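You operate a simulated robot arm through the tools that you are given. There is no shell and no other tool. Be economical: measure what you need, move in short steps, check, and stop when the job is done.

Carry out the task below with a simulated two-armed robot. There is one attempt and no reset: what you move stays moved.

## Task
Fill the open bag as the bag order card says and put its tap back.
Fine: switch on and zero first, switch off at the end; swing the head aside again. Where these are worked on the way, their far stop is far enough and under half their travel is too little: filler head.

The check looks at the end state, three seconds after you hand in, the way a careful person would. Anything else that was tipped, shoved, dropped, spilled or broken makes it a failure.

## Robot
Two 7-joint arms with fingered hands on one trunk, on a base that drives. Base frame: it is fixed to the floor where the robot stands at the start and does not move with it; the origin is under the middle of the robot, x ahead of it, y to its left, z up. Units: mm, rad, N and s.
The left shoulder is at the start at [70, 169, 1318], the right one opposite. With the tool pointing down near the work surface each hand reaches from about 100 to 360 mm from the robot's upright axis, wherever it stands, measured 20 degrees to its own side. Places, roughly: filler head [700, -500, 1100]; filler switch [500, 0, 900]; pot tap [900, -500, 1200]; white filler key [800, -500, 1100]. Payload 3.4 kg a hand.
Tool frame (each hand has its own): the origin (TCP) lies between the finger pads and is the grasp point; the fingertips stand 23 mm ahead of it; z points along the fingers, y is the line along which they close. The gripper opens to 116 mm. The gripper's body begins 65 mm behind the TCP. The gripper is a hand of 4 fingers: y runs from the thumb to the fingers, the wrist lies at [0, 0, -211] in the tool frame, and closing takes about 1.5 s.
Orientation is that of the tool frame in the base frame, as a unit quaternion [x, y, z, w]. With the fingers straight down and closing along the base's y, the tool's x points along the base's -x, its y along +y and its z along -z.

## Interface
- The arms move only by the tool arm_command. It takes "left_commands", "right_commands" or both (then of equal length, played together; a hand with none holds still); each is one flat list of numbers, 7 for each row, row after row: the shift along the tool's x, y, z in units of 300 mm (1.0 is 300 mm), then the turn, a rotation vector about the tool's x, y, z in units of 120 degrees (1.0 is 120 degrees), then the opening, from 0 (shut) to 1 (fully open). In form: [tx, ty, tz, ax, ay, az, claw, tx, ty, tz, ax, ay, az, claw, ...]. A call has 1 to 10 rows; each row is the pose to reach, as a shift and turn from the pose commanded when the call began, along the tool's axes at that moment. A call with a number of a shift or a turn outside -1 to 1 is refused whole. A row lasts 0.2 s, in which the tool goes at most 50 mm and 0.15 rad; a call with a longer step from one row to the next is refused whole, and so is a gripper value outside its range. A pose out of reach is approached as far as the arm can. The call stops where the force on the tool passes 40 N (or 10 N more than at its start, if that is more) or the arm is blocked; 0.2 s more then pass. The fingers move at their own pace (about 153 mm/s each) and stop on an object; they squeeze with about 33 N. The grip force told is the motor's: it shows also when the fingers shut on nothing. Time passes only in rows, and 0.2 s behind the last, so rows that repeat a pose let the fingers close. It gives the time, the measured TCP pose, the force on the tool (base axes), the opening and the grip force at its end, in the units of the frame above (readings bear some noise), with the torque about the TCP (base axes, N m) and any sound that the robot's microphone picked up, and new pictures: "show" is both (left out), scene, wrist or none (wrist: the cameras of the hands that moved).
- Cameras (640 x 400 px; columns grow to the right, rows downward): "scene" is now at [129.8, -27, 1550.8]; the picture's right is [-0.26, -0.97, 0.00], its down [-0.54, 0.14, -0.83] and it looks along [0.80, -0.21, -0.55] (base axes); focal length 221 px, centre (320, 200). "left" rides on the left gripper at [-69, 1, -90] in its tool frame; the picture's right is [-0.01, -1.00, 0.00], its down [0.79, -0.01, -0.61] and it looks along [0.61, -0.01, 0.79] (tool axes); focal length 251 px, centre (320, 200). "right" rides on the right gripper at [69, 1, -90] in its tool frame; the picture's right is [-0.01, 1.00, 0.00], its down [-0.80, -0.01, -0.61] and it looks along [-0.61, -0.01, 0.80] (tool axes); focal length 251 px, centre (320, 200). There is no depth. A picture from a camera that has moved, and an enlarged one, comes with that camera's place and axes in the base frame and with its lens. The place of the scene camera against the robot may be out by one fixed shift of up to 12 mm in any direction.
- move_column(by): slides the trunk up (or, below 0, down) by that many mm; the arms and the scene camera ride with it, the base frame stays. It gives what a move gives, with no picture.
- drive_base(legs): drives the robot by 1 to 6 legs, each [ahead, left, turn to the left] in mm, mm and rad, along the robot's own axes; the way and the turn of a leg run together, so that a leg with both is an arc; at most 1500 mm and 3.142 rad a leg. The arms and the cameras ride along, it lands a little off, and it stops where it bumps. It gives what a move gives, and a new picture of the scene camera.
- hand_shape(shape, hand): the hand has 4 fingers and takes this shape, open, in about a second: jaw (thumb against the fingers, like two jaws); tri (thumb and two fingers); tip (a fingertip pinch); poke (one finger out to press); point (the index stretched); flat (the hand flat); cup (the hand cupped); fist (a fist). The gripper value then closes the fingers along that shape, each until it touches; the sizes above hold for jaw. It gives what a move gives, with no picture.
- aim_head(pan, tilt): turns the head with the scene camera to pan (to the left, within 1.501 rad either way) and tilt (down, from -0.506 to 1.204), counted from straight ahead of the robot. It gives what a move gives, and a new picture of the scene camera.
- close_up(camera, box): a new picture of the part [left, top, right, bottom] of that camera's present view, enlarged. The clock stands still meanwhile.
- hand_in(): hands the job in; it is judged then, once.

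Go step by step. Nothing tells you exact positions but the pictures and the camera data: compare them with the known pose of the tool, close in by small moves and look again before you grip or let go. The budget is 120 turns and 260 pictures, counting those below and the enlarged ones. Unless the task says otherwise, let go and move clear before handing in, and close with one line.

The tools are called by a JSON object that holds its "fn" and its "kwargs". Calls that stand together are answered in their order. arm_command: Moves the arms, as the interface text tells. Its arguments: {"type":"object","properties":{"left_commands":{"type":"array"},"right_commands":{"type":"array"},"show":{"type":"string","enum":["both","scene","wrist","none"]}},"required":[]} The other tools are called the same way: move_column (by) slides the trunk up or down; hand_shape (shape, hand) gives the hand a shape; drive_base (legs) drives the base; aim_head (pan, tilt) turns the head that bears the scene camera; close_up (camera, box) takes an enlarged picture of a part of a camera's view; hand_in () hands the job in.

At the start:

```text
t: 0.0
left_tcp_pos: [469.1, 62.6, 1405.6]
left_orientation: [0.0, 1.0, 0.001, 0.001]
left_contact_force: [-0.3, 1.0, 0.6]
left_moment: [0.03, 0.0, -0.03]
left_grip_width: 116.1
left_grip_force: 0.0
left_shape: jaw
right_tcp_pos: [375.2, -373.9, 1430.9]
right_orientation: [0.0, 1.0, 0.001, 0.0]
right_contact_force: [-0.1, -0.2, -1.0]
right_moment: [-0.01, 0.01, 0.01]
right_grip_width: 116.1
right_grip_force: 0.2
right_shape: jaw
trunk travel left (down, up): [-825.0, 115.0]
robot x, y, heading: [-2.4, 1.6, 0.0]
head pan, tilt: [-0.258, 0.586]
```

scene: 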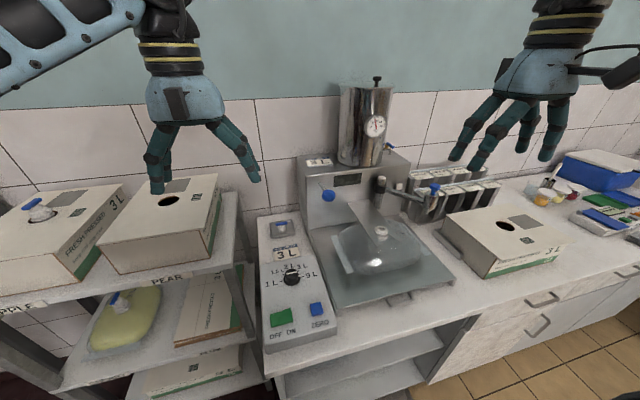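
right: 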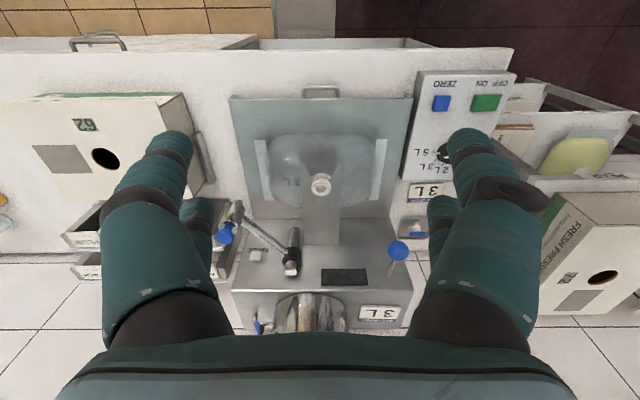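
left: 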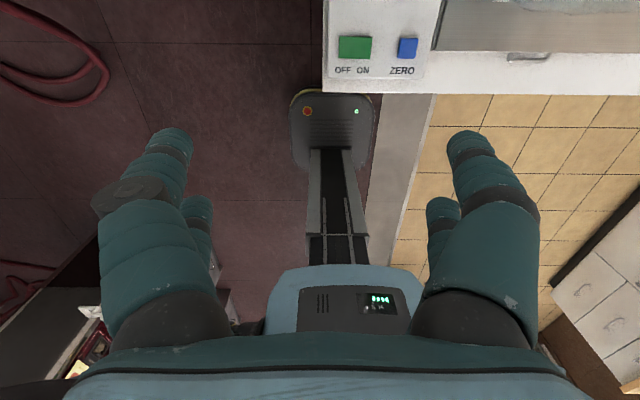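

I see a filling station: a control panel with dial and ON/OFF and ZERO buttons, a scale with a bag, a filler head on a swing arm, and a pot. I'll look closer at the parts before moving anything.

{"fn": "close_up", "kwargs": {"camera": "scene", "box": [250, 200, 350, 360]}}

{"fn": "close_up", "kwargs": {"camera": "scene", "box": [290, 70, 450, 170]}}

{"fn": "close_up", "kwargs": {"camera": "scene", "box": [290, 150, 450, 250]}}

{"fn": "close_up", "kwargs": {"camera": "scene", "box": [400, 120, 640, 270]}}

{"fn": "close_up", "kwargs": {"camera": "right", "box": [200, 180, 440, 340]}}

```text
2.50 times, centred on (300, 280) of scene
camera zoom: at [129.8, -27.0, 1550.8], right [-0.26, -0.97, 0.0], down [-0.54, 0.14, -0.83], along [0.8, -0.21, -0.55], focal length 553 px, centre (370, 0)
```

zoom: 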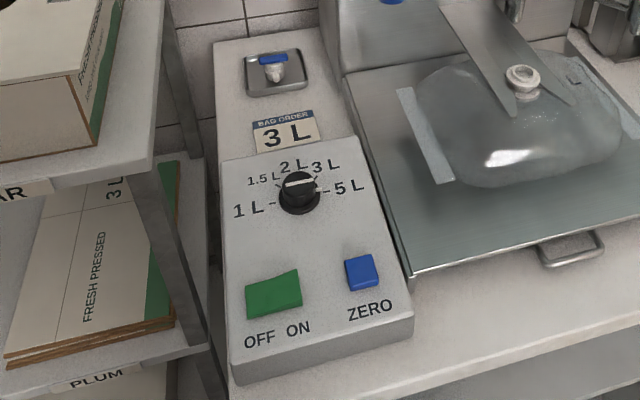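

```text
4.00 times, centred on (370, 120) of scene
camera zoom: at [129.8, -27.0, 1550.8], right [-0.26, -0.97, 0.0], down [-0.54, 0.14, -0.83], along [0.8, -0.21, -0.55], focal length 885 px, centre (120, 520)
```

zoom: 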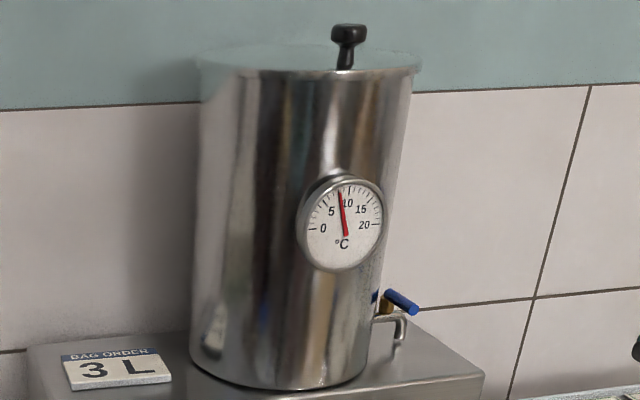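

```text
4.00 times, centred on (370, 200) of scene
camera zoom: at [129.8, -27.0, 1550.8], right [-0.26, -0.97, 0.0], down [-0.54, 0.14, -0.83], along [0.8, -0.21, -0.55], focal length 885 px, centre (120, 200)
```

zoom: 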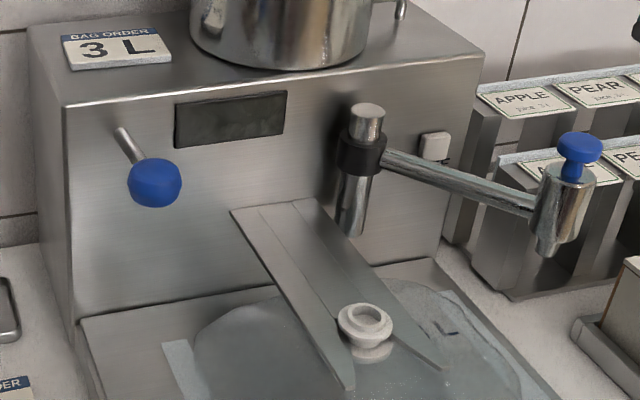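

```text
2.67 times, centred on (520, 195) of scene
camera zoom: at [129.8, -27.0, 1550.8], right [-0.26, -0.97, 0.0], down [-0.54, 0.14, -0.83], along [0.8, -0.21, -0.55], focal length 590 px, centre (-213, 213)
```

zoom: 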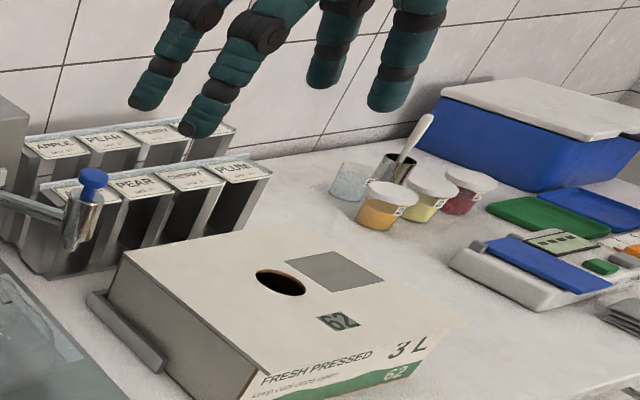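

```text
2.50 times, centred on (320, 260) of right
camera zoom: at [306.8, -373.6, 1521.2], right [0.01, 1.0, 0.0], down [0.8, -0.01, 0.61], along [0.61, -0.01, -0.8], focal length 629 px, centre (320, 50)
```

zoom: 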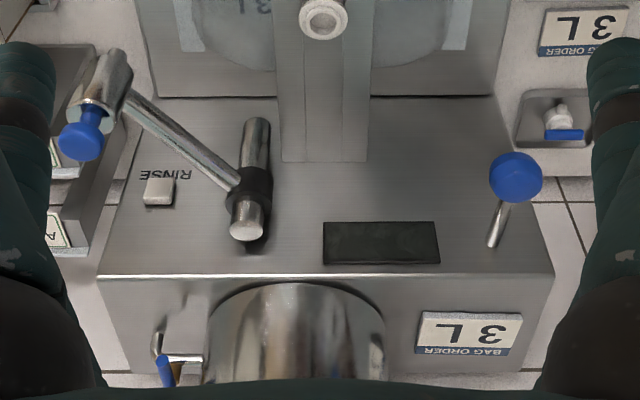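

The head knob triangulates to about (636,-551,1190), its pivot to (795,-449,1155), and the bag neck to (623,-376,1055). Next I'll check the dial, the tap tray and the lever in detail.

{"fn": "close_up", "kwargs": {"camera": "scene", "box": [262, 256, 326, 296]}}

{"fn": "close_up", "kwargs": {"camera": "scene", "box": [256, 212, 320, 252]}}

{"fn": "close_up", "kwargs": {"camera": "left", "box": [300, 0, 460, 100]}}

{"fn": "close_up", "kwargs": {"camera": "right", "box": [380, 60, 540, 160]}}

{"fn": "close_up", "kwargs": {"camera": "scene", "box": [330, 220, 458, 300]}}

```text
10.00 times, centred on (294, 276) of scene
camera zoom: at [129.8, -27.0, 1550.8], right [-0.26, -0.97, 0.0], down [-0.54, 0.14, -0.83], along [0.8, -0.21, -0.55], focal length 2213 px, centre (580, -560)
```

zoom: 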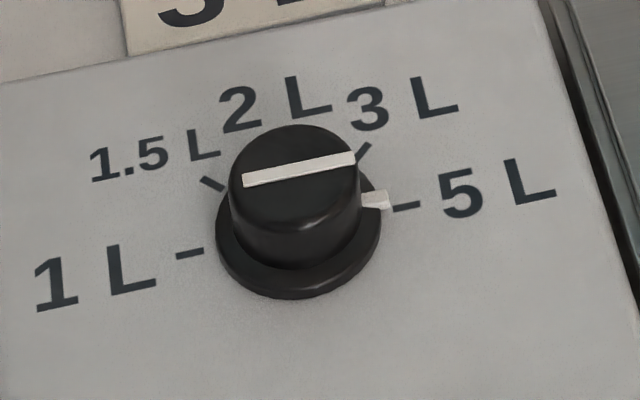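

```text
10.00 times, centred on (288, 232) of scene
camera zoom: at [129.8, -27.0, 1550.8], right [-0.26, -0.97, 0.0], down [-0.54, 0.14, -0.83], along [0.8, -0.21, -0.55], focal length 2213 px, centre (640, -120)
```

zoom: 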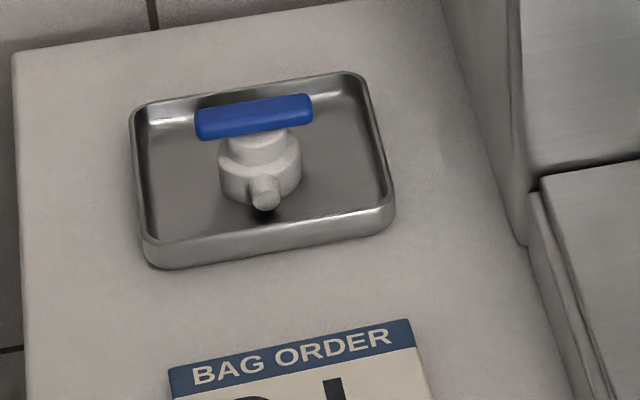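

```text
4.00 times, centred on (380, 50) of left
camera zoom: at [538.0, 61.5, 1495.3], right [0.01, -1.0, 0.0], down [-0.8, -0.01, 0.61], along [-0.61, -0.01, -0.8], focal length 1006 px, centre (80, 800)
```

zoom: 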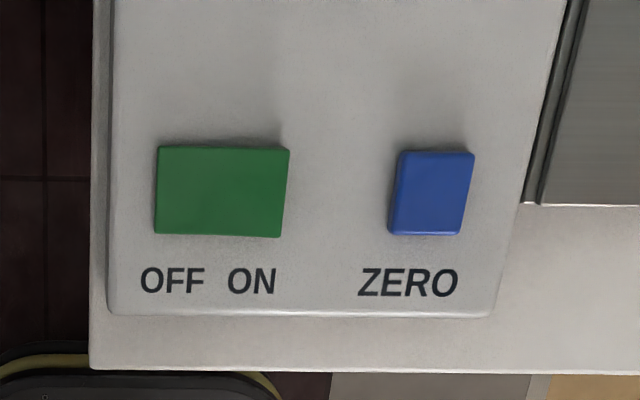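

```text
4.00 times, centred on (460, 110) of right
camera zoom: at [306.8, -373.6, 1521.2], right [0.01, 1.0, 0.0], down [0.8, -0.01, 0.61], along [0.61, -0.01, -0.8], focal length 1006 px, centre (-240, 560)
```

zoom: 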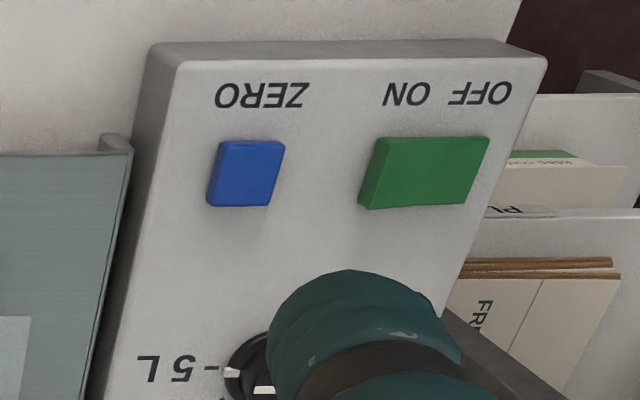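

```text
5.00 times, centred on (394, 260) of scene
camera zoom: at [129.8, -27.0, 1550.8], right [-0.26, -0.97, 0.0], down [-0.54, 0.14, -0.83], along [0.8, -0.21, -0.55], focal length 1106 px, centre (-50, -100)
```

zoom: 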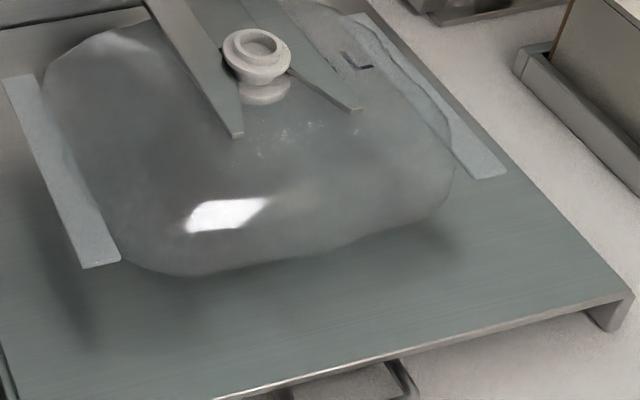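

The dial sits at 5 L and must go to 3 L. The blue ball lever is at about (724,-213,1156), and the bag's tap is in the tray at about (916,-52,880). I'll check how much room the base has ahead.

{"fn": "aim_head", "kwargs": {"pan": 0.0, "tilt": 1.2}}

{"fn": "close_up", "kwargs": {"camera": "left", "box": [200, 60, 520, 260]}}

```text
t: 1.0
left_tcp_pos: [469.4, 62.4, 1406.2]
left_orientation: [0.0, 1.0, -0.001, 0.001]
left_contact_force: [0.4, -0.4, 0.9]
left_moment: [-0.02, 0.0, -0.02]
left_grip_width: 115.9
left_grip_force: 0.0
left_shape: jaw
right_tcp_pos: [377.6, -374.8, 1430.5]
right_orientation: [0.0, 1.0, 0.0, 0.0]
right_contact_force: [-0.8, 0.2, 0.3]
right_moment: [0.01, -0.02, 0.01]
right_grip_width: 115.9
right_grip_force: 0.1
right_shape: jaw
trunk travel left (down, up): [-825.0, 115.0]
robot x, y, heading: [1.4, -1.6, 0.0]
head pan, tilt: [0.0, 1.201]
camera scene: at [100.0, -4.3, 1505.1], right [0.0, -1.0, 0.0], down [-0.93, 0.0, -0.36], along [0.36, 0.0, -0.93], focal length 221 px, centre (320, 200)
```

scene: 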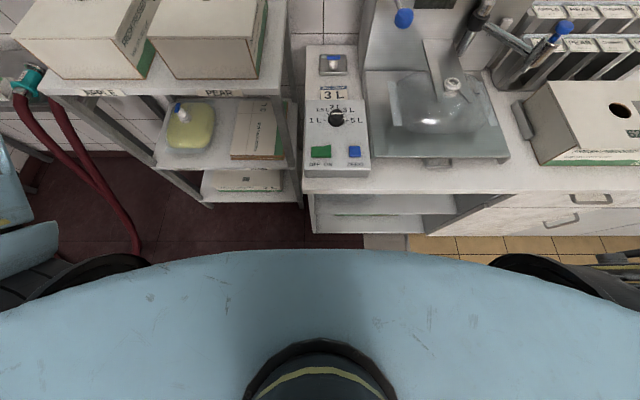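

```text
2.00 times, centred on (360, 160) of left
camera zoom: at [538.0, 61.5, 1495.4], right [0.01, -1.0, 0.0], down [-0.8, -0.01, 0.61], along [-0.61, -0.01, -0.8], focal length 503 px, centre (240, 280)
```

zoom: 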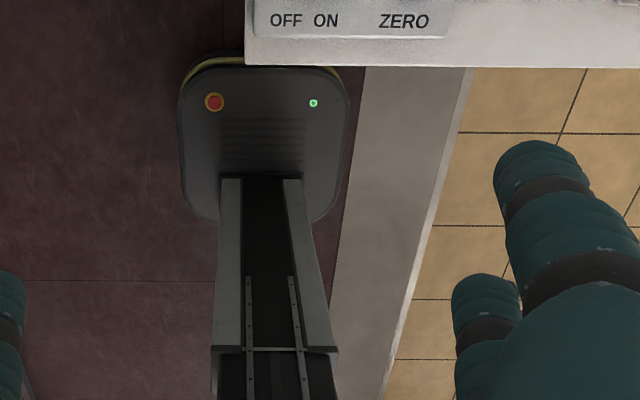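

The base front is at about x=222 and the table edge at about x=386, so I'll move right 220 mm and ahead 120 mm. Then I'll lower the trunk some.

{"fn": "drive_base", "kwargs": {"legs": [[0, -220, 0], [120, 0, 0]]}}

{"fn": "move_column", "kwargs": {"by": -150}}

{"fn": "aim_head", "kwargs": {"pan": 0.0, "tilt": 0.75}}

```text
t: 3.5
left_tcp_pos: [587.6, -161.5, 1407.2]
left_orientation: [0.0, 1.0, 0.001, 0.002]
left_contact_force: [-0.4, 0.3, 0.8]
left_moment: [0.03, 0.0, -0.01]
left_grip_width: 115.9
left_grip_force: 0.0
left_shape: jaw
right_tcp_pos: [493.0, -598.4, 1430.5]
right_orientation: [0.001, 1.0, 0.001, 0.002]
right_contact_force: [-0.7, -0.1, -0.5]
right_moment: [-0.01, -0.05, 0.01]
right_grip_width: 115.8
right_grip_force: 0.0
right_shape: jaw
trunk travel left (down, up): [-825.0, 115.0]
robot x, y, heading: [121.5, -222.2, 0.0]
head pan, tilt: [0.0, 1.201]
camera scene: at [217.7, -227.5, 1505.4], right [0.0, -1.0, 0.0], down [-0.93, 0.0, -0.36], along [0.36, 0.0, -0.93], focal length 221 px, centre (320, 200)
```

scene: 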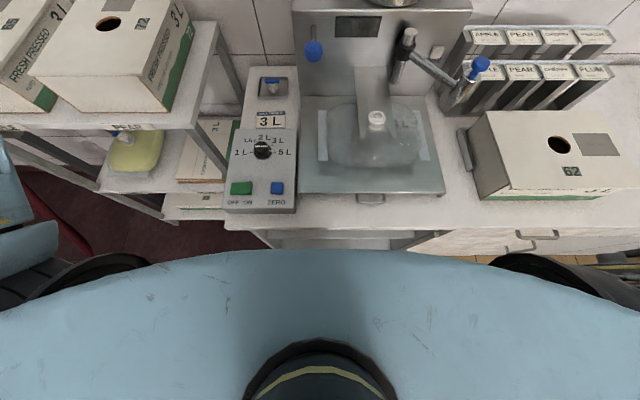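

```text
t: 5.3
left_tcp_pos: [592.0, -161.7, 1255.7]
left_orientation: [0.002, 1.0, 0.0, 0.001]
left_contact_force: [-0.4, -0.2, 0.1]
left_moment: [-0.01, 0.0, 0.02]
left_grip_width: 115.8
left_grip_force: 0.0
left_shape: jaw
right_tcp_pos: [497.1, -597.7, 1280.2]
right_orientation: [0.001, 1.0, 0.0, -0.001]
right_contact_force: [0.0, 0.1, 0.6]
right_moment: [0.0, 0.03, -0.02]
right_grip_width: 115.9
right_grip_force: 0.1
right_shape: jaw
trunk travel left (down, up): [-675.0, 265.0]
robot x, y, heading: [116.2, -223.5, -0.004]
head pan, tilt: [0.0, 1.201]
```

```text
t: 6.2
left_tcp_pos: [591.9, -161.1, 1256.4]
left_orientation: [0.001, 1.0, 0.001, 0.0]
left_contact_force: [0.3, -0.5, -1.3]
left_moment: [-0.01, -0.02, 0.0]
left_grip_width: 115.7
left_grip_force: 0.0
left_shape: jaw
right_tcp_pos: [496.1, -597.1, 1280.4]
right_orientation: [0.001, 1.0, 0.0, 0.001]
right_contact_force: [0.7, -0.4, -0.7]
right_moment: [0.0, -0.01, 0.03]
right_grip_width: 115.7
right_grip_force: 0.2
right_shape: jaw
trunk travel left (down, up): [-675.0, 265.0]
robot x, y, heading: [120.5, -223.3, 0.002]
head pan, tilt: [0.0, 0.75]
camera scene: at [248.8, -226.3, 1386.7], right [0.0, -1.0, 0.0], down [-0.68, 0.0, -0.73], along [0.73, 0.0, -0.68], focal length 221 px, centre (320, 200)
```

scene: 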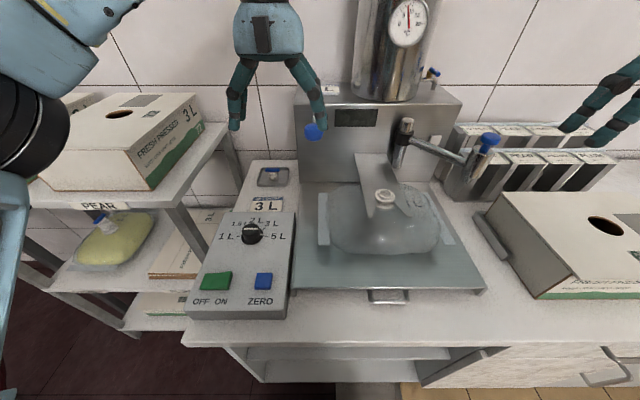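

The left hand hangs above the scale edge. I'll bring it over the ON side at about (475,-28) with the fingers shut, pull the right hand back a little, lower the trunk and look with the wrist camera.

{"fn": "arm_command", "kwargs": {"left_commands": [0.1, 0.11, 0, 0, 0, 0, 0, 0.2, 0.22, 0, 0, 0, 0, 0, 0.3, 0.33, 0, 0, 0, 0, 0, 0.39, 0.443, 0, 0, 0, 0, 0], "right_commands": [0.1, 0, 0, 0, 0, 0, 0, 0.2, 0, 0, 0, 0, 0, 0, 0.3, 0, 0, 0, 0, 0, 0, 0.35, 0, 0, 0, 0, 0, 0], "show": "none"}}

{"fn": "move_column", "kwargs": {"by": -170}}

{"fn": "arm_command", "kwargs": {"left_commands": [0, 0, 0.01, 0, 0, 0, 0], "show": "both"}}

```text
t: 7.2
left_tcp_pos: [474.4, -28.6, 1255.6]
left_orientation: [0.002, 1.0, -0.001, 0.001]
left_contact_force: [1.1, -0.5, 0.0]
left_moment: [-0.04, 0.01, 0.01]
left_grip_width: 0.2
left_grip_force: 33.3
left_shape: jaw
right_tcp_pos: [389.6, -592.6, 1282.1]
right_orientation: [0.001, 1.0, 0.0, 0.0]
right_contact_force: [-0.1, 0.4, 0.5]
right_moment: [-0.03, -0.03, 0.0]
right_grip_width: 0.2
right_grip_force: 32.9
right_shape: jaw
trunk travel left (down, up): [-675.0, 265.0]
robot x, y, heading: [119.7, -220.0, -0.002]
head pan, tilt: [0.0, 0.75]
```

```text
t: 9.1
left_tcp_pos: [477.4, -30.1, 1086.4]
left_orientation: [0.001, 1.0, 0.0, 0.001]
left_contact_force: [0.2, 0.1, -0.6]
left_moment: [-0.02, 0.0, -0.01]
left_grip_width: 0.0
left_grip_force: 33.2
left_shape: jaw
right_tcp_pos: [391.7, -595.8, 1111.8]
right_orientation: [0.001, 1.0, 0.0, -0.001]
right_contact_force: [0.6, -0.3, 0.0]
right_moment: [-0.03, 0.04, 0.01]
right_grip_width: 0.2
right_grip_force: 33.1
right_shape: jaw
trunk travel left (down, up): [-505.0, 435.0]
robot x, y, heading: [119.3, -224.5, 0.004]
head pan, tilt: [0.0, 0.75]
```

```text
t: 9.5
left_tcp_pos: [478.2, -30.1, 1082.3]
left_orientation: [0.001, 1.0, 0.0, 0.001]
left_contact_force: [-0.7, 0.0, 0.1]
left_moment: [0.0, 0.0, 0.01]
left_grip_width: 0.0
left_grip_force: 33.6
left_shape: jaw
right_tcp_pos: [393.2, -594.8, 1111.4]
right_orientation: [0.001, 1.0, 0.0, 0.0]
right_contact_force: [-0.1, 0.0, -0.1]
right_moment: [0.01, -0.02, -0.04]
right_grip_width: 0.2
right_grip_force: 32.9
right_shape: jaw
trunk travel left (down, up): [-505.0, 435.0]
robot x, y, heading: [122.8, -220.9, -0.004]
head pan, tilt: [0.0, 0.75]
camera scene: at [248.9, -226.2, 1216.8], right [0.0, -1.0, 0.0], down [-0.68, 0.0, -0.73], along [0.73, 0.0, -0.68], focal length 221 px, centre (320, 200)
camera left: at [546.1, -31.7, 1172.2], right [0.01, -1.0, 0.0], down [-0.8, -0.01, 0.61], along [-0.61, 0.0, -0.8], focal length 251 px, centre (320, 200)
```

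scene: 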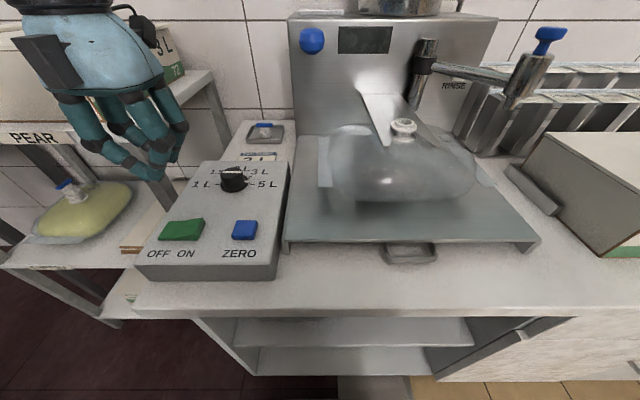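
left: 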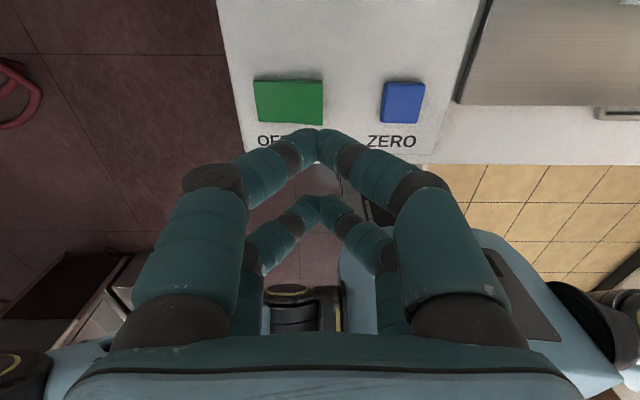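

The two closed finger pairs are spread too wide for the buttons. I'll switch the left hand to the poke shape and see where its fingertip lies.

{"fn": "hand_shape", "kwargs": {"shape": "poke", "hand": "left"}}

{"fn": "arm_command", "kwargs": {"left_commands": [0, 0.02, 0.05, 0, 0, 0, 0, 0, 0.02, 0.1, 0, 0, 0, 0], "show": "both"}}

```text
t: 10.4
left_tcp_pos: [477.3, -31.1, 1083.0]
left_orientation: [0.001, 1.0, 0.0, 0.001]
left_contact_force: [-0.1, -0.4, -0.5]
left_moment: [0.0, -0.03, -0.01]
left_grip_width: 0.1
left_grip_force: 0.1
left_shape: poke
right_tcp_pos: [393.0, -595.4, 1111.5]
right_orientation: [0.001, 1.0, 0.0, 0.0]
right_contact_force: [-0.1, -0.4, 1.2]
right_moment: [-0.02, -0.01, 0.0]
right_grip_width: 0.1
right_grip_force: 33.2
right_shape: jaw
trunk travel left (down, up): [-505.0, 435.0]
robot x, y, heading: [123.8, -221.4, -0.003]
head pan, tilt: [0.0, 0.75]
```

```text
t: 11.0
left_tcp_pos: [476.8, -25.4, 1051.4]
left_orientation: [0.001, 1.0, -0.001, 0.001]
left_contact_force: [-0.1, -0.1, 0.3]
left_moment: [0.02, -0.01, -0.04]
left_grip_width: 0.0
left_grip_force: 0.1
left_shape: poke
right_tcp_pos: [393.6, -595.0, 1111.8]
right_orientation: [0.001, 1.0, 0.0, -0.001]
right_contact_force: [-0.2, 0.4, 0.0]
right_moment: [0.03, 0.02, 0.0]
right_grip_width: 0.2
right_grip_force: 32.3
right_shape: jaw
trunk travel left (down, up): [-505.0, 435.0]
robot x, y, heading: [119.5, -218.9, -0.001]
head pan, tilt: [0.0, 0.75]
camera scene: at [249.0, -226.2, 1216.7], right [0.0, -1.0, 0.0], down [-0.68, 0.0, -0.73], along [0.73, 0.0, -0.68], focal length 221 px, centre (320, 200)
camera left: at [546.4, -25.3, 1141.6], right [0.01, -1.0, 0.0], down [-0.8, -0.01, 0.61], along [-0.61, 0.0, -0.8], focal length 251 px, centre (320, 200)
```

scene: 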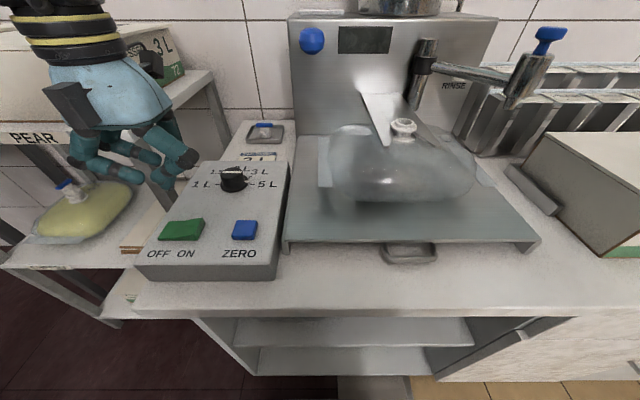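
left: 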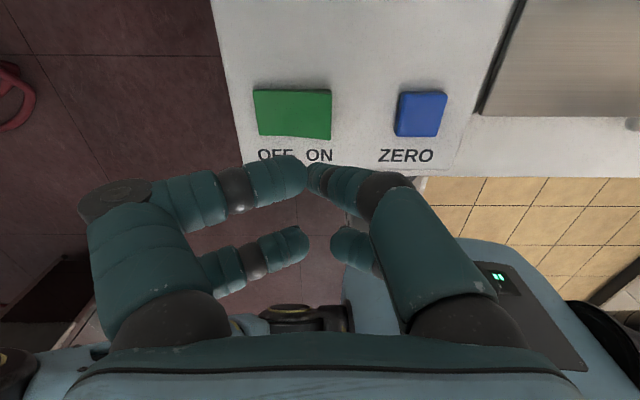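

Opening 0 curled the shape, so I'll show it with opening 1.

{"fn": "arm_command", "kwargs": {"left_commands": [0, 0, 0, 0, 0, 0, 1, 0, 0, 0, 0, 0, 0, 1, 0, 0, 0, 0, 0, 0, 1, 0, 0, 0, 0, 0, 0, 1], "show": "both"}}

```text
t: 12.0
left_tcp_pos: [478.7, -25.8, 1052.0]
left_orientation: [0.001, 1.0, 0.0, 0.001]
left_contact_force: [0.4, -0.7, 0.8]
left_moment: [0.04, -0.01, -0.05]
left_grip_width: 0.3
left_grip_force: 0.0
left_shape: poke
right_tcp_pos: [393.1, -596.1, 1111.2]
right_orientation: [0.0, 1.0, -0.001, 0.0]
right_contact_force: [-0.1, -0.1, 0.0]
right_moment: [0.02, 0.01, -0.01]
right_grip_width: 0.0
right_grip_force: 33.4
right_shape: jaw
trunk travel left (down, up): [-505.0, 435.0]
robot x, y, heading: [122.6, -219.0, -0.004]
head pan, tilt: [0.0, 0.75]
camera scene: at [248.7, -226.3, 1216.8], right [0.0, -1.0, 0.0], down [-0.68, 0.0, -0.73], along [0.73, 0.0, -0.68], focal length 221 px, centre (320, 200)
camera left: at [546.1, -25.4, 1141.9], right [0.01, -1.0, 0.0], down [-0.8, -0.01, 0.61], along [-0.61, 0.0, -0.8], focal length 251 px, centre (320, 200)
```

scene: 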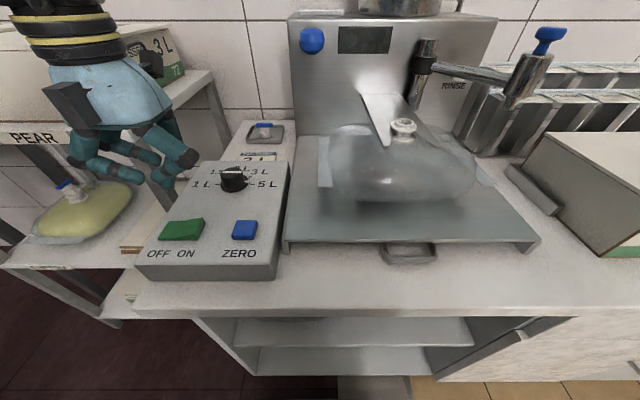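
left: 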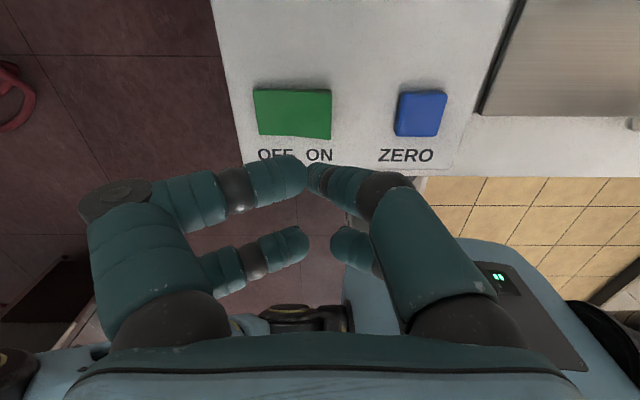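

{"fn": "close_up", "kwargs": {"camera": "scene", "box": [40, 100, 240, 225]}}

{"fn": "close_up", "kwargs": {"camera": "left", "box": [160, 80, 480, 280]}}

```text
3.20 times, centred on (140, 162) of scene
camera zoom: at [248.7, -226.3, 1216.8], right [0.0, -1.0, 0.0], down [-0.68, 0.0, -0.73], along [0.73, 0.0, -0.68], focal length 708 px, centre (896, 320)
```

zoom: 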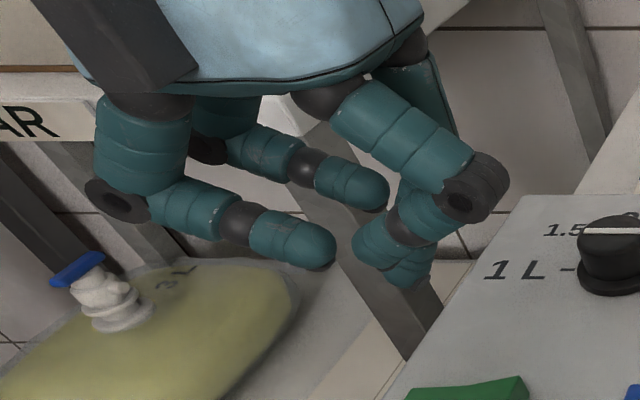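

```text
2.00 times, centred on (320, 180) of left
camera zoom: at [546.1, -25.4, 1141.9], right [0.01, -1.0, 0.0], down [-0.8, -0.01, 0.61], along [-0.61, 0.0, -0.8], focal length 503 px, centre (320, 240)
```

zoom: 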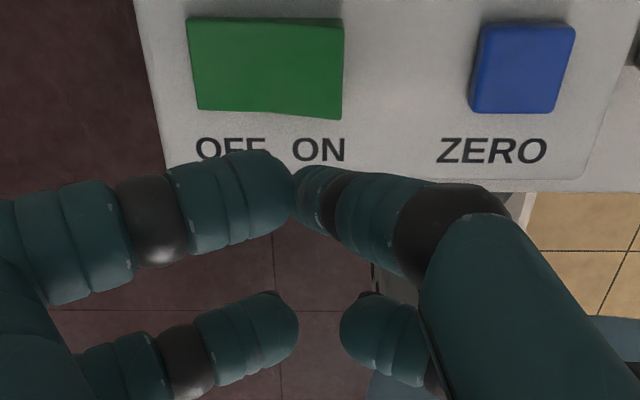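

The poke tip barely leads the other fingers, so I'll try the point shape.

{"fn": "hand_shape", "kwargs": {"shape": "point", "hand": "left"}}

{"fn": "close_up", "kwargs": {"camera": "scene", "box": [40, 100, 240, 225]}}

{"fn": "close_up", "kwargs": {"camera": "left", "box": [160, 80, 480, 280]}}

```text
t: 12.9
left_tcp_pos: [477.6, -24.8, 1052.2]
left_orientation: [0.0, 1.0, -0.001, 0.001]
left_contact_force: [-0.5, -0.2, -0.6]
left_moment: [-0.02, 0.01, -0.02]
left_grip_width: 0.1
left_grip_force: 0.0
left_shape: point
right_tcp_pos: [392.7, -595.4, 1112.8]
right_orientation: [0.001, 1.0, 0.0, 0.0]
right_contact_force: [-0.3, 0.0, -0.8]
right_moment: [0.02, 0.01, 0.01]
right_grip_width: 0.0
right_grip_force: 33.0
right_shape: jaw
trunk travel left (down, up): [-505.0, 435.0]
robot x, y, heading: [119.7, -222.3, -0.002]
head pan, tilt: [0.0, 0.75]
```

```text
3.20 times, centred on (140, 162) of scene
camera zoom: at [248.7, -226.3, 1216.8], right [0.0, -1.0, 0.0], down [-0.68, 0.0, -0.73], along [0.73, 0.0, -0.68], focal length 708 px, centre (896, 320)
```

zoom: 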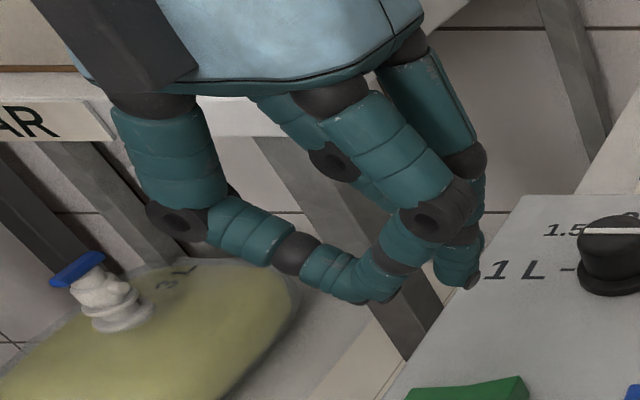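

```text
2.00 times, centred on (320, 180) of left
camera zoom: at [546.1, -25.4, 1141.9], right [0.01, -1.0, 0.0], down [-0.8, -0.01, 0.61], along [-0.61, 0.0, -0.8], focal length 503 px, centre (320, 240)
```

zoom: 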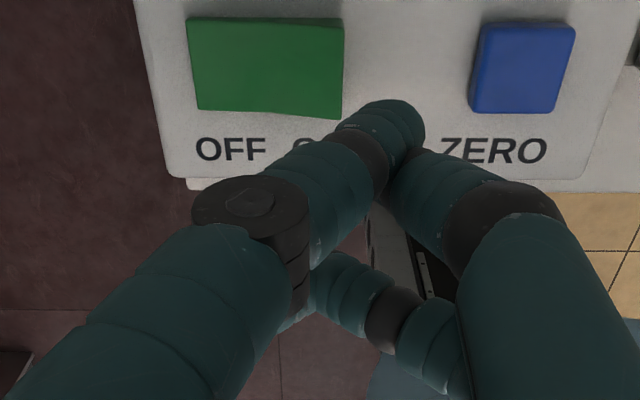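

Neither leads clearly, so I'll try the fingertip pinch, closed. It could serve for both the buttons and the dial.

{"fn": "hand_shape", "kwargs": {"shape": "tip", "hand": "left"}}

{"fn": "close_up", "kwargs": {"camera": "left", "box": [160, 80, 480, 280]}}

{"fn": "arm_command", "kwargs": {"left_commands": [0, 0, 0, 0, 0, 0, 0, 0, 0, 0, 0, 0, 0, 0, 0, 0, 0, 0, 0, 0, 0, 0, 0, 0, 0, 0, 0, 0, 0, 0, 0, 0, 0, 0, 0], "show": "wrist"}}

{"fn": "close_up", "kwargs": {"camera": "scene", "box": [40, 100, 240, 225]}}

```text
t: 13.8
left_tcp_pos: [476.5, -25.3, 1052.4]
left_orientation: [0.0, 1.0, 0.0, 0.001]
left_contact_force: [-0.4, 0.5, -0.3]
left_moment: [0.02, 0.02, -0.03]
left_grip_width: 115.9
left_grip_force: 0.2
left_shape: tip
right_tcp_pos: [392.0, -595.5, 1111.4]
right_orientation: [0.001, 1.0, -0.001, 0.0]
right_contact_force: [-0.4, 0.2, -0.1]
right_moment: [0.0, -0.02, 0.01]
right_grip_width: 0.1
right_grip_force: 32.7
right_shape: jaw
trunk travel left (down, up): [-505.0, 435.0]
robot x, y, heading: [122.1, -221.7, -0.007]
head pan, tilt: [0.0, 0.75]
```

```text
2.00 times, centred on (320, 180) of left
camera zoom: at [546.1, -25.4, 1141.9], right [0.01, -1.0, 0.0], down [-0.8, -0.01, 0.61], along [-0.61, 0.0, -0.8], focal length 503 px, centre (320, 240)
```

zoom: 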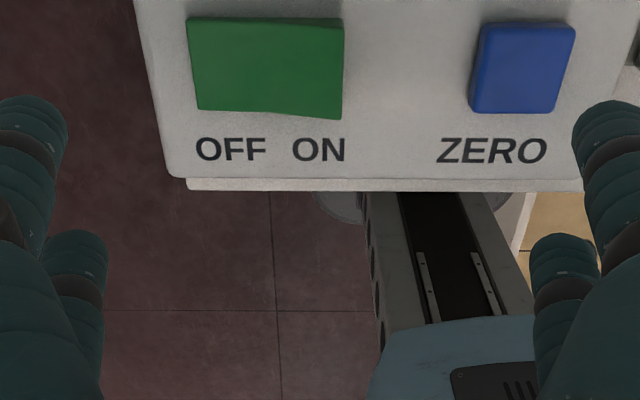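

```text
t: 15.0
left_tcp_pos: [478.8, -24.9, 1052.4]
left_orientation: [0.001, 1.0, 0.001, 0.001]
left_contact_force: [-0.4, -1.1, 0.7]
left_moment: [0.0, 0.01, -0.01]
left_grip_width: 0.2
left_grip_force: 33.4
left_shape: tip
right_tcp_pos: [392.8, -595.4, 1111.3]
right_orientation: [0.001, 1.0, 0.001, 0.0]
right_contact_force: [-0.8, -0.2, 0.3]
right_moment: [0.01, 0.01, -0.04]
right_grip_width: 0.0
right_grip_force: 33.4
right_shape: jaw
trunk travel left (down, up): [-505.0, 435.0]
robot x, y, heading: [121.9, -222.4, -0.001]
head pan, tilt: [0.0, 0.75]
camera left: at [546.1, -25.4, 1141.9], right [0.01, -1.0, 0.0], down [-0.8, -0.01, 0.61], along [-0.61, 0.0, -0.8], focal length 251 px, centre (320, 200)
```

left: 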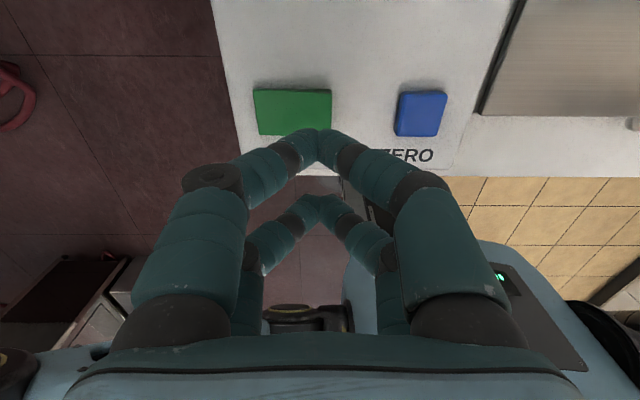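

```text
3.20 times, centred on (140, 162) of scene
camera zoom: at [248.7, -226.3, 1216.8], right [0.0, -1.0, 0.0], down [-0.68, 0.0, -0.73], along [0.73, 0.0, -0.68], focal length 708 px, centre (896, 320)
```

zoom: 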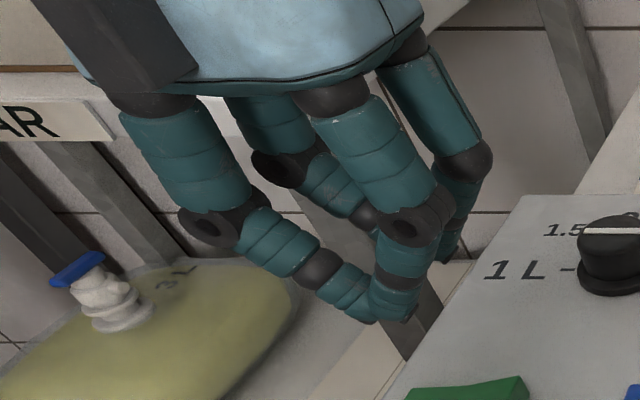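

The closed pinch is the same as the jaw. I'll tilt the hand 45° forward so the rear fingertip pair leads straight down under the TCP, about 34 mm lower, and go above the ON half.

{"fn": "arm_command", "kwargs": {"left_commands": [0, 0.005, 0, 0, -0.0625, 0, 0, 0, 0.01, 0, 0, -0.125, 0, 0, 0, 0.015, 0, 0, -0.1875, 0, 0, 0, 0.015, 0.03, 0, -0.25, 0, 0, 0, 0.015, 0.07, 0, -0.3125, 0, 0, 0, 0.015, 0.1, 0, -0.375, 0, 0], "show": "both"}}

{"fn": "close_up", "kwargs": {"camera": "scene", "box": [100, 130, 300, 255]}}

```text
t: 16.4
left_tcp_pos: [485.5, -20.6, 1030.5]
left_orientation: [0.0, 0.924, 0.001, 0.384]
left_contact_force: [0.9, -0.2, -0.2]
left_moment: [-0.01, -0.06, -0.01]
left_grip_width: 0.2
left_grip_force: 33.3
left_shape: tip
left hand out of reach, approached as far as the arm can: row 6
right_tcp_pos: [392.9, -595.8, 1112.1]
right_orientation: [0.001, 1.0, 0.0, 0.0]
right_contact_force: [-0.5, 0.2, -0.6]
right_moment: [-0.02, 0.0, 0.03]
right_grip_width: 0.2
right_grip_force: 32.9
right_shape: jaw
trunk travel left (down, up): [-505.0, 435.0]
robot x, y, heading: [122.3, -223.0, 0.002]
head pan, tilt: [0.0, 0.75]
camera scene: at [248.7, -226.4, 1216.8], right [0.0, -1.0, 0.0], down [-0.68, 0.0, -0.73], along [0.73, 0.0, -0.68], focal length 221 px, centre (320, 200)
camera left: at [470.2, -21.8, 1144.0], right [0.0, -1.0, 0.01], down [-0.99, -0.01, -0.13], along [0.13, -0.01, -0.99], focal length 251 px, centre (320, 200)
```

scene: 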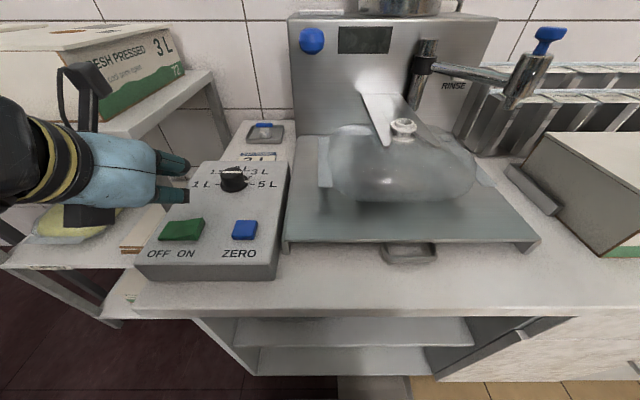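
left: 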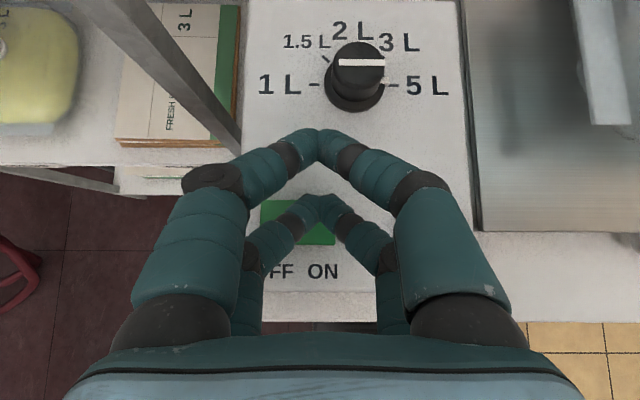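

```text
3.20 times, centred on (200, 192) of scene
camera zoom: at [248.7, -226.4, 1216.8], right [0.0, -1.0, 0.0], down [-0.68, 0.0, -0.73], along [0.73, 0.0, -0.68], focal length 708 px, centre (704, 224)
```

zoom: 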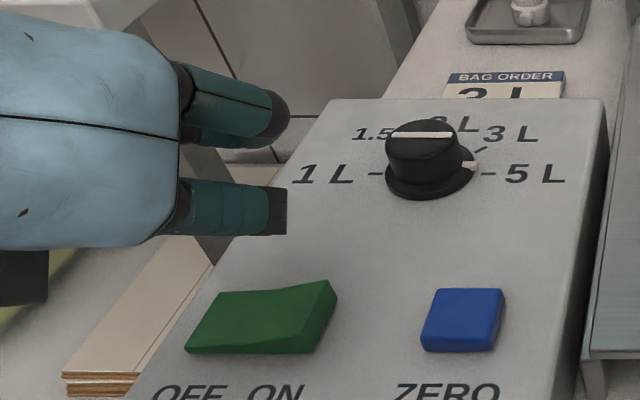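

The ON half is raised, so the switch is off now, and the leading fingertip pair is above it. I'll lower the trunk 45 mm and then press gently.

{"fn": "move_column", "kwargs": {"by": -45}}

{"fn": "arm_command", "kwargs": {"left_commands": [0, 0, 0, 0, 0, 0, 0], "show": "both"}}

```text
t: 17.3
left_tcp_pos: [484.9, -21.0, 986.4]
left_orientation: [0.001, 0.924, -0.001, 0.383]
left_contact_force: [0.7, 0.2, -0.8]
left_moment: [0.0, 0.05, 0.0]
left_grip_width: 0.0
left_grip_force: 33.1
left_shape: tip
right_tcp_pos: [392.4, -595.6, 1066.3]
right_orientation: [0.001, 1.0, 0.0, 0.0]
right_contact_force: [-0.5, -0.6, -0.1]
right_moment: [0.02, 0.0, 0.01]
right_grip_width: 0.1
right_grip_force: 33.1
right_shape: jaw
trunk travel left (down, up): [-460.0, 480.0]
robot x, y, heading: [122.1, -224.4, -0.004]
head pan, tilt: [0.0, 0.75]
```

```text
t: 17.7
left_tcp_pos: [485.2, -21.0, 987.7]
left_orientation: [0.001, 0.924, -0.001, 0.383]
left_contact_force: [-0.3, -0.1, 1.1]
left_moment: [-0.01, 0.04, -0.04]
left_grip_width: 0.0
left_grip_force: 33.1
left_shape: tip
right_tcp_pos: [393.3, -596.0, 1068.0]
right_orientation: [0.0, 1.0, 0.0, 0.0]
right_contact_force: [-0.4, 0.3, 0.2]
right_moment: [0.0, -0.01, 0.0]
right_grip_width: 0.1
right_grip_force: 32.8
right_shape: jaw
trunk travel left (down, up): [-460.0, 480.0]
robot x, y, heading: [121.6, -223.5, 0.005]
head pan, tilt: [0.0, 0.75]
camera scene: at [248.6, -226.2, 1171.8], right [0.0, -1.0, 0.0], down [-0.68, 0.0, -0.73], along [0.73, 0.0, -0.68], focal length 221 px, centre (320, 200)
camera left: at [470.4, -21.8, 1099.1], right [0.0, -1.0, 0.01], down [-0.99, -0.01, -0.13], along [0.13, -0.01, -0.99], focal length 251 px, centre (320, 200)
```

scene: 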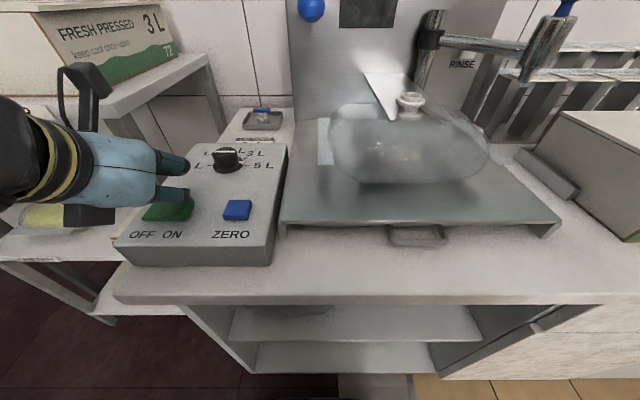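
left: 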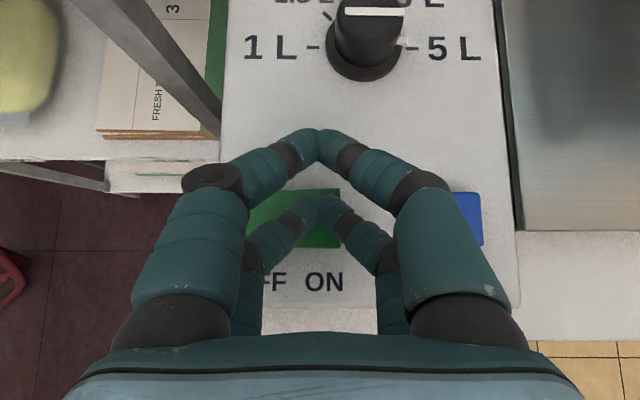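

{"fn": "arm_command", "kwargs": {"left_commands": [0.019, 0, 0.019, 0, 0, 0, 0, 0.033, 0, 0.033, 0, 0, 0, 0, 0.042, 0, 0.042, 0, 0, 0, 0, 0.052, 0, 0.052, 0, 0, 0, 0, 0.061, 0, 0.061, 0, 0, 0, 0], "show": "both"}}

```text
t: 18.9
left_tcp_pos: [494.5, -23.9, 979.8]
left_orientation: [0.0, 0.923, 0.0, 0.384]
left_contact_force: [-0.7, 2.8, 21.4]
left_moment: [0.19, -0.01, -0.01]
left_grip_width: 0.0
left_grip_force: 33.5
left_shape: tip
left hand out of reach, approached as far as the arm can: row 1, 2, 3, 4, 5
right_tcp_pos: [390.9, -596.4, 1066.6]
right_orientation: [0.001, 1.0, 0.0, 0.001]
right_contact_force: [-0.3, -0.9, 0.4]
right_moment: [-0.02, 0.03, 0.03]
right_grip_width: 0.0
right_grip_force: 32.6
right_shape: jaw
trunk travel left (down, up): [-460.0, 480.0]
robot x, y, heading: [121.9, -222.5, 0.001]
head pan, tilt: [0.0, 0.75]
camera scene: at [246.2, -226.5, 1172.4], right [0.0, -1.0, 0.0], down [-0.68, 0.0, -0.73], along [0.73, 0.0, -0.68], focal length 221 px, centre (320, 200)
camera left: at [478.9, -25.3, 1091.2], right [0.01, -1.0, 0.01], down [-0.99, -0.01, -0.14], along [0.14, -0.01, -0.99], focal length 251 px, centre (320, 200)
```

scene: 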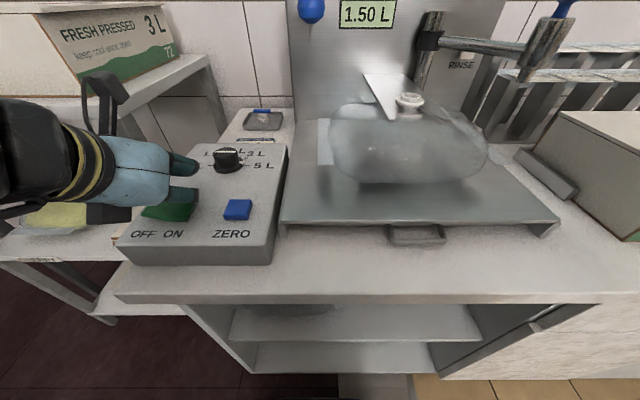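
left: 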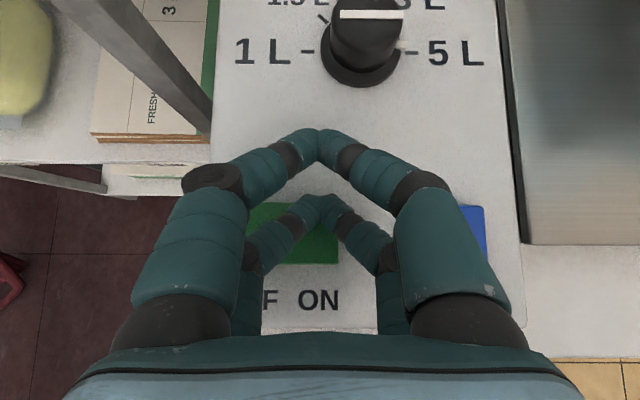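

The switch is on and the display shows 1.50 L. I'll raise the hand and shift to ZERO at about (479,-106).

{"fn": "move_column", "kwargs": {"by": 40}}

{"fn": "arm_command", "kwargs": {"left_commands": [0, -0.14, 0, 0, 0, 0, 0, 0, -0.277, 0, 0, 0, 0, 0], "show": "wrist"}}

```text
t: 19.7
left_tcp_pos: [495.5, -26.2, 1016.5]
left_orientation: [0.001, 0.924, 0.0, 0.381]
left_contact_force: [0.6, -0.3, 0.6]
left_moment: [-0.01, -0.02, -0.04]
left_grip_width: 0.0
left_grip_force: 33.3
left_shape: tip
right_tcp_pos: [392.7, -594.9, 1105.5]
right_orientation: [0.001, 1.0, 0.0, 0.0]
right_contact_force: [-0.8, 0.3, -1.0]
right_moment: [-0.01, -0.02, -0.01]
right_grip_width: 0.0
right_grip_force: 32.8
right_shape: jaw
trunk travel left (down, up): [-500.0, 440.0]
robot x, y, heading: [119.5, -220.1, -0.004]
head pan, tilt: [0.0, 0.75]
```

```text
t: 20.3
left_tcp_pos: [496.2, -107.3, 1020.7]
left_orientation: [0.001, 0.924, 0.0, 0.382]
left_contact_force: [0.2, -1.1, -0.2]
left_moment: [0.03, -0.02, 0.03]
left_grip_width: 0.1
left_grip_force: 33.0
left_shape: tip
right_tcp_pos: [393.0, -598.3, 1105.4]
right_orientation: [0.001, 1.0, 0.001, 0.0]
right_contact_force: [0.0, -0.2, 0.3]
right_moment: [0.0, 0.0, -0.01]
right_grip_width: 0.1
right_grip_force: 33.3
right_shape: jaw
trunk travel left (down, up): [-500.0, 440.0]
robot x, y, heading: [123.9, -225.0, 0.001]
head pan, tilt: [0.0, 0.75]
camera left: at [481.3, -107.9, 1130.6], right [0.01, -1.0, 0.0], down [-0.99, -0.01, -0.13], along [0.13, 0.0, -0.99], focal length 251 px, centre (320, 200)
```

left: 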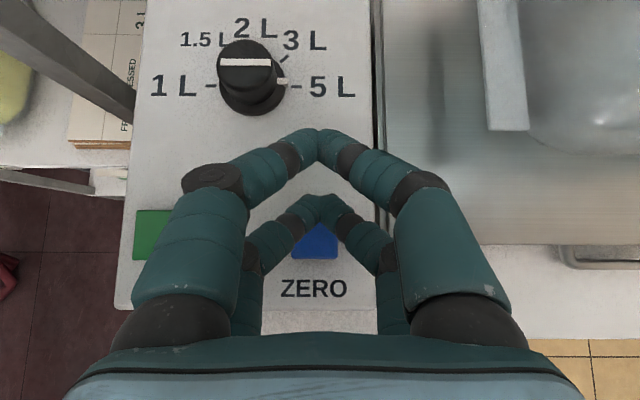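

{"fn": "arm_command", "kwargs": {"left_commands": [0.026, 0, -0.026, 0, 0, 0, 0], "show": "none"}}

{"fn": "move_column", "kwargs": {"by": -34}}

{"fn": "arm_command", "kwargs": {"left_commands": [0.012, 0, 0.012, 0, 0, 0, 0, 0.024, 0, 0.024, 0, 0, 0, 0, 0.036, 0, 0.036, 0, 0, 0, 0, 0.042, 0, 0.042, 0, 0, 0, 0], "show": "both"}}

```text
t: 20.7
left_tcp_pos: [485.3, -108.7, 1017.8]
left_orientation: [0.001, 0.925, 0.0, 0.381]
left_contact_force: [1.2, -0.7, -0.2]
left_moment: [0.0, -0.01, 0.0]
left_grip_width: 0.0
left_grip_force: 33.2
left_shape: tip
right_tcp_pos: [393.0, -596.4, 1106.7]
right_orientation: [0.001, 1.0, 0.0, 0.0]
right_contact_force: [1.2, 0.6, -0.6]
right_moment: [-0.01, -0.04, -0.01]
right_grip_width: 0.0
right_grip_force: 33.0
right_shape: jaw
trunk travel left (down, up): [-500.0, 440.0]
robot x, y, heading: [121.7, -223.5, 0.0]
head pan, tilt: [0.0, 0.75]
```

```text
t: 21.5
left_tcp_pos: [483.9, -107.9, 983.6]
left_orientation: [0.0, 0.924, 0.0, 0.381]
left_contact_force: [-0.1, -0.4, 0.2]
left_moment: [-0.01, 0.01, -0.02]
left_grip_width: 0.0
left_grip_force: 33.2
left_shape: tip
right_tcp_pos: [393.2, -595.5, 1072.7]
right_orientation: [0.001, 1.0, 0.0, -0.001]
right_contact_force: [-0.9, 0.2, 0.0]
right_moment: [0.0, -0.01, -0.02]
right_grip_width: 0.0
right_grip_force: 32.8
right_shape: jaw
trunk travel left (down, up): [-466.0, 474.0]
robot x, y, heading: [120.5, -223.3, -0.009]
head pan, tilt: [0.0, 0.75]
```

```text
t: 22.4
left_tcp_pos: [483.9, -107.6, 975.1]
left_orientation: [-0.004, 0.92, -0.003, 0.393]
left_contact_force: [7.6, 3.1, 30.2]
left_moment: [0.1, 0.42, 0.11]
left_grip_width: 0.0
left_grip_force: 33.0
left_shape: tip
right_tcp_pos: [387.8, -595.9, 1072.9]
right_orientation: [0.0, 1.0, 0.001, 0.003]
right_contact_force: [0.2, -1.1, 0.1]
right_moment: [-0.02, -0.02, 0.0]
right_grip_width: 0.1
right_grip_force: 32.9
right_shape: jaw
trunk travel left (down, up): [-466.0, 474.0]
robot x, y, heading: [123.1, -222.7, -0.0]
head pan, tilt: [0.0, 0.75]
heard: click
stopped in row 4 (left hand): the force on the tool passed its limit at 43 N (the readings are from after the stop); the commanded pose is now the measured one
camera scene: at [243.4, -227.5, 1179.1], right [0.0, -1.0, 0.0], down [-0.68, 0.0, -0.73], along [0.73, 0.0, -0.68], focal length 221 px, centre (320, 200)
camera left: at [464.9, -106.6, 1087.1], right [0.01, -1.0, 0.01], down [-0.99, -0.01, -0.15], along [0.15, -0.01, -0.99], focal length 251 px, centre (320, 200)
```

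scene: 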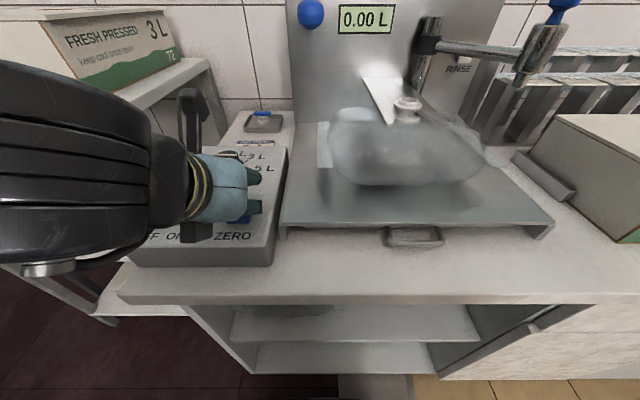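
left: 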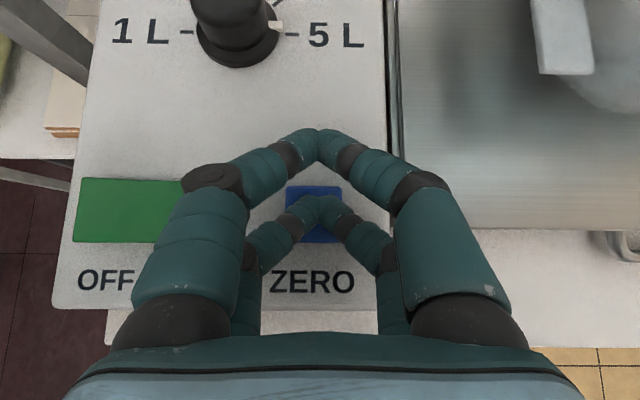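

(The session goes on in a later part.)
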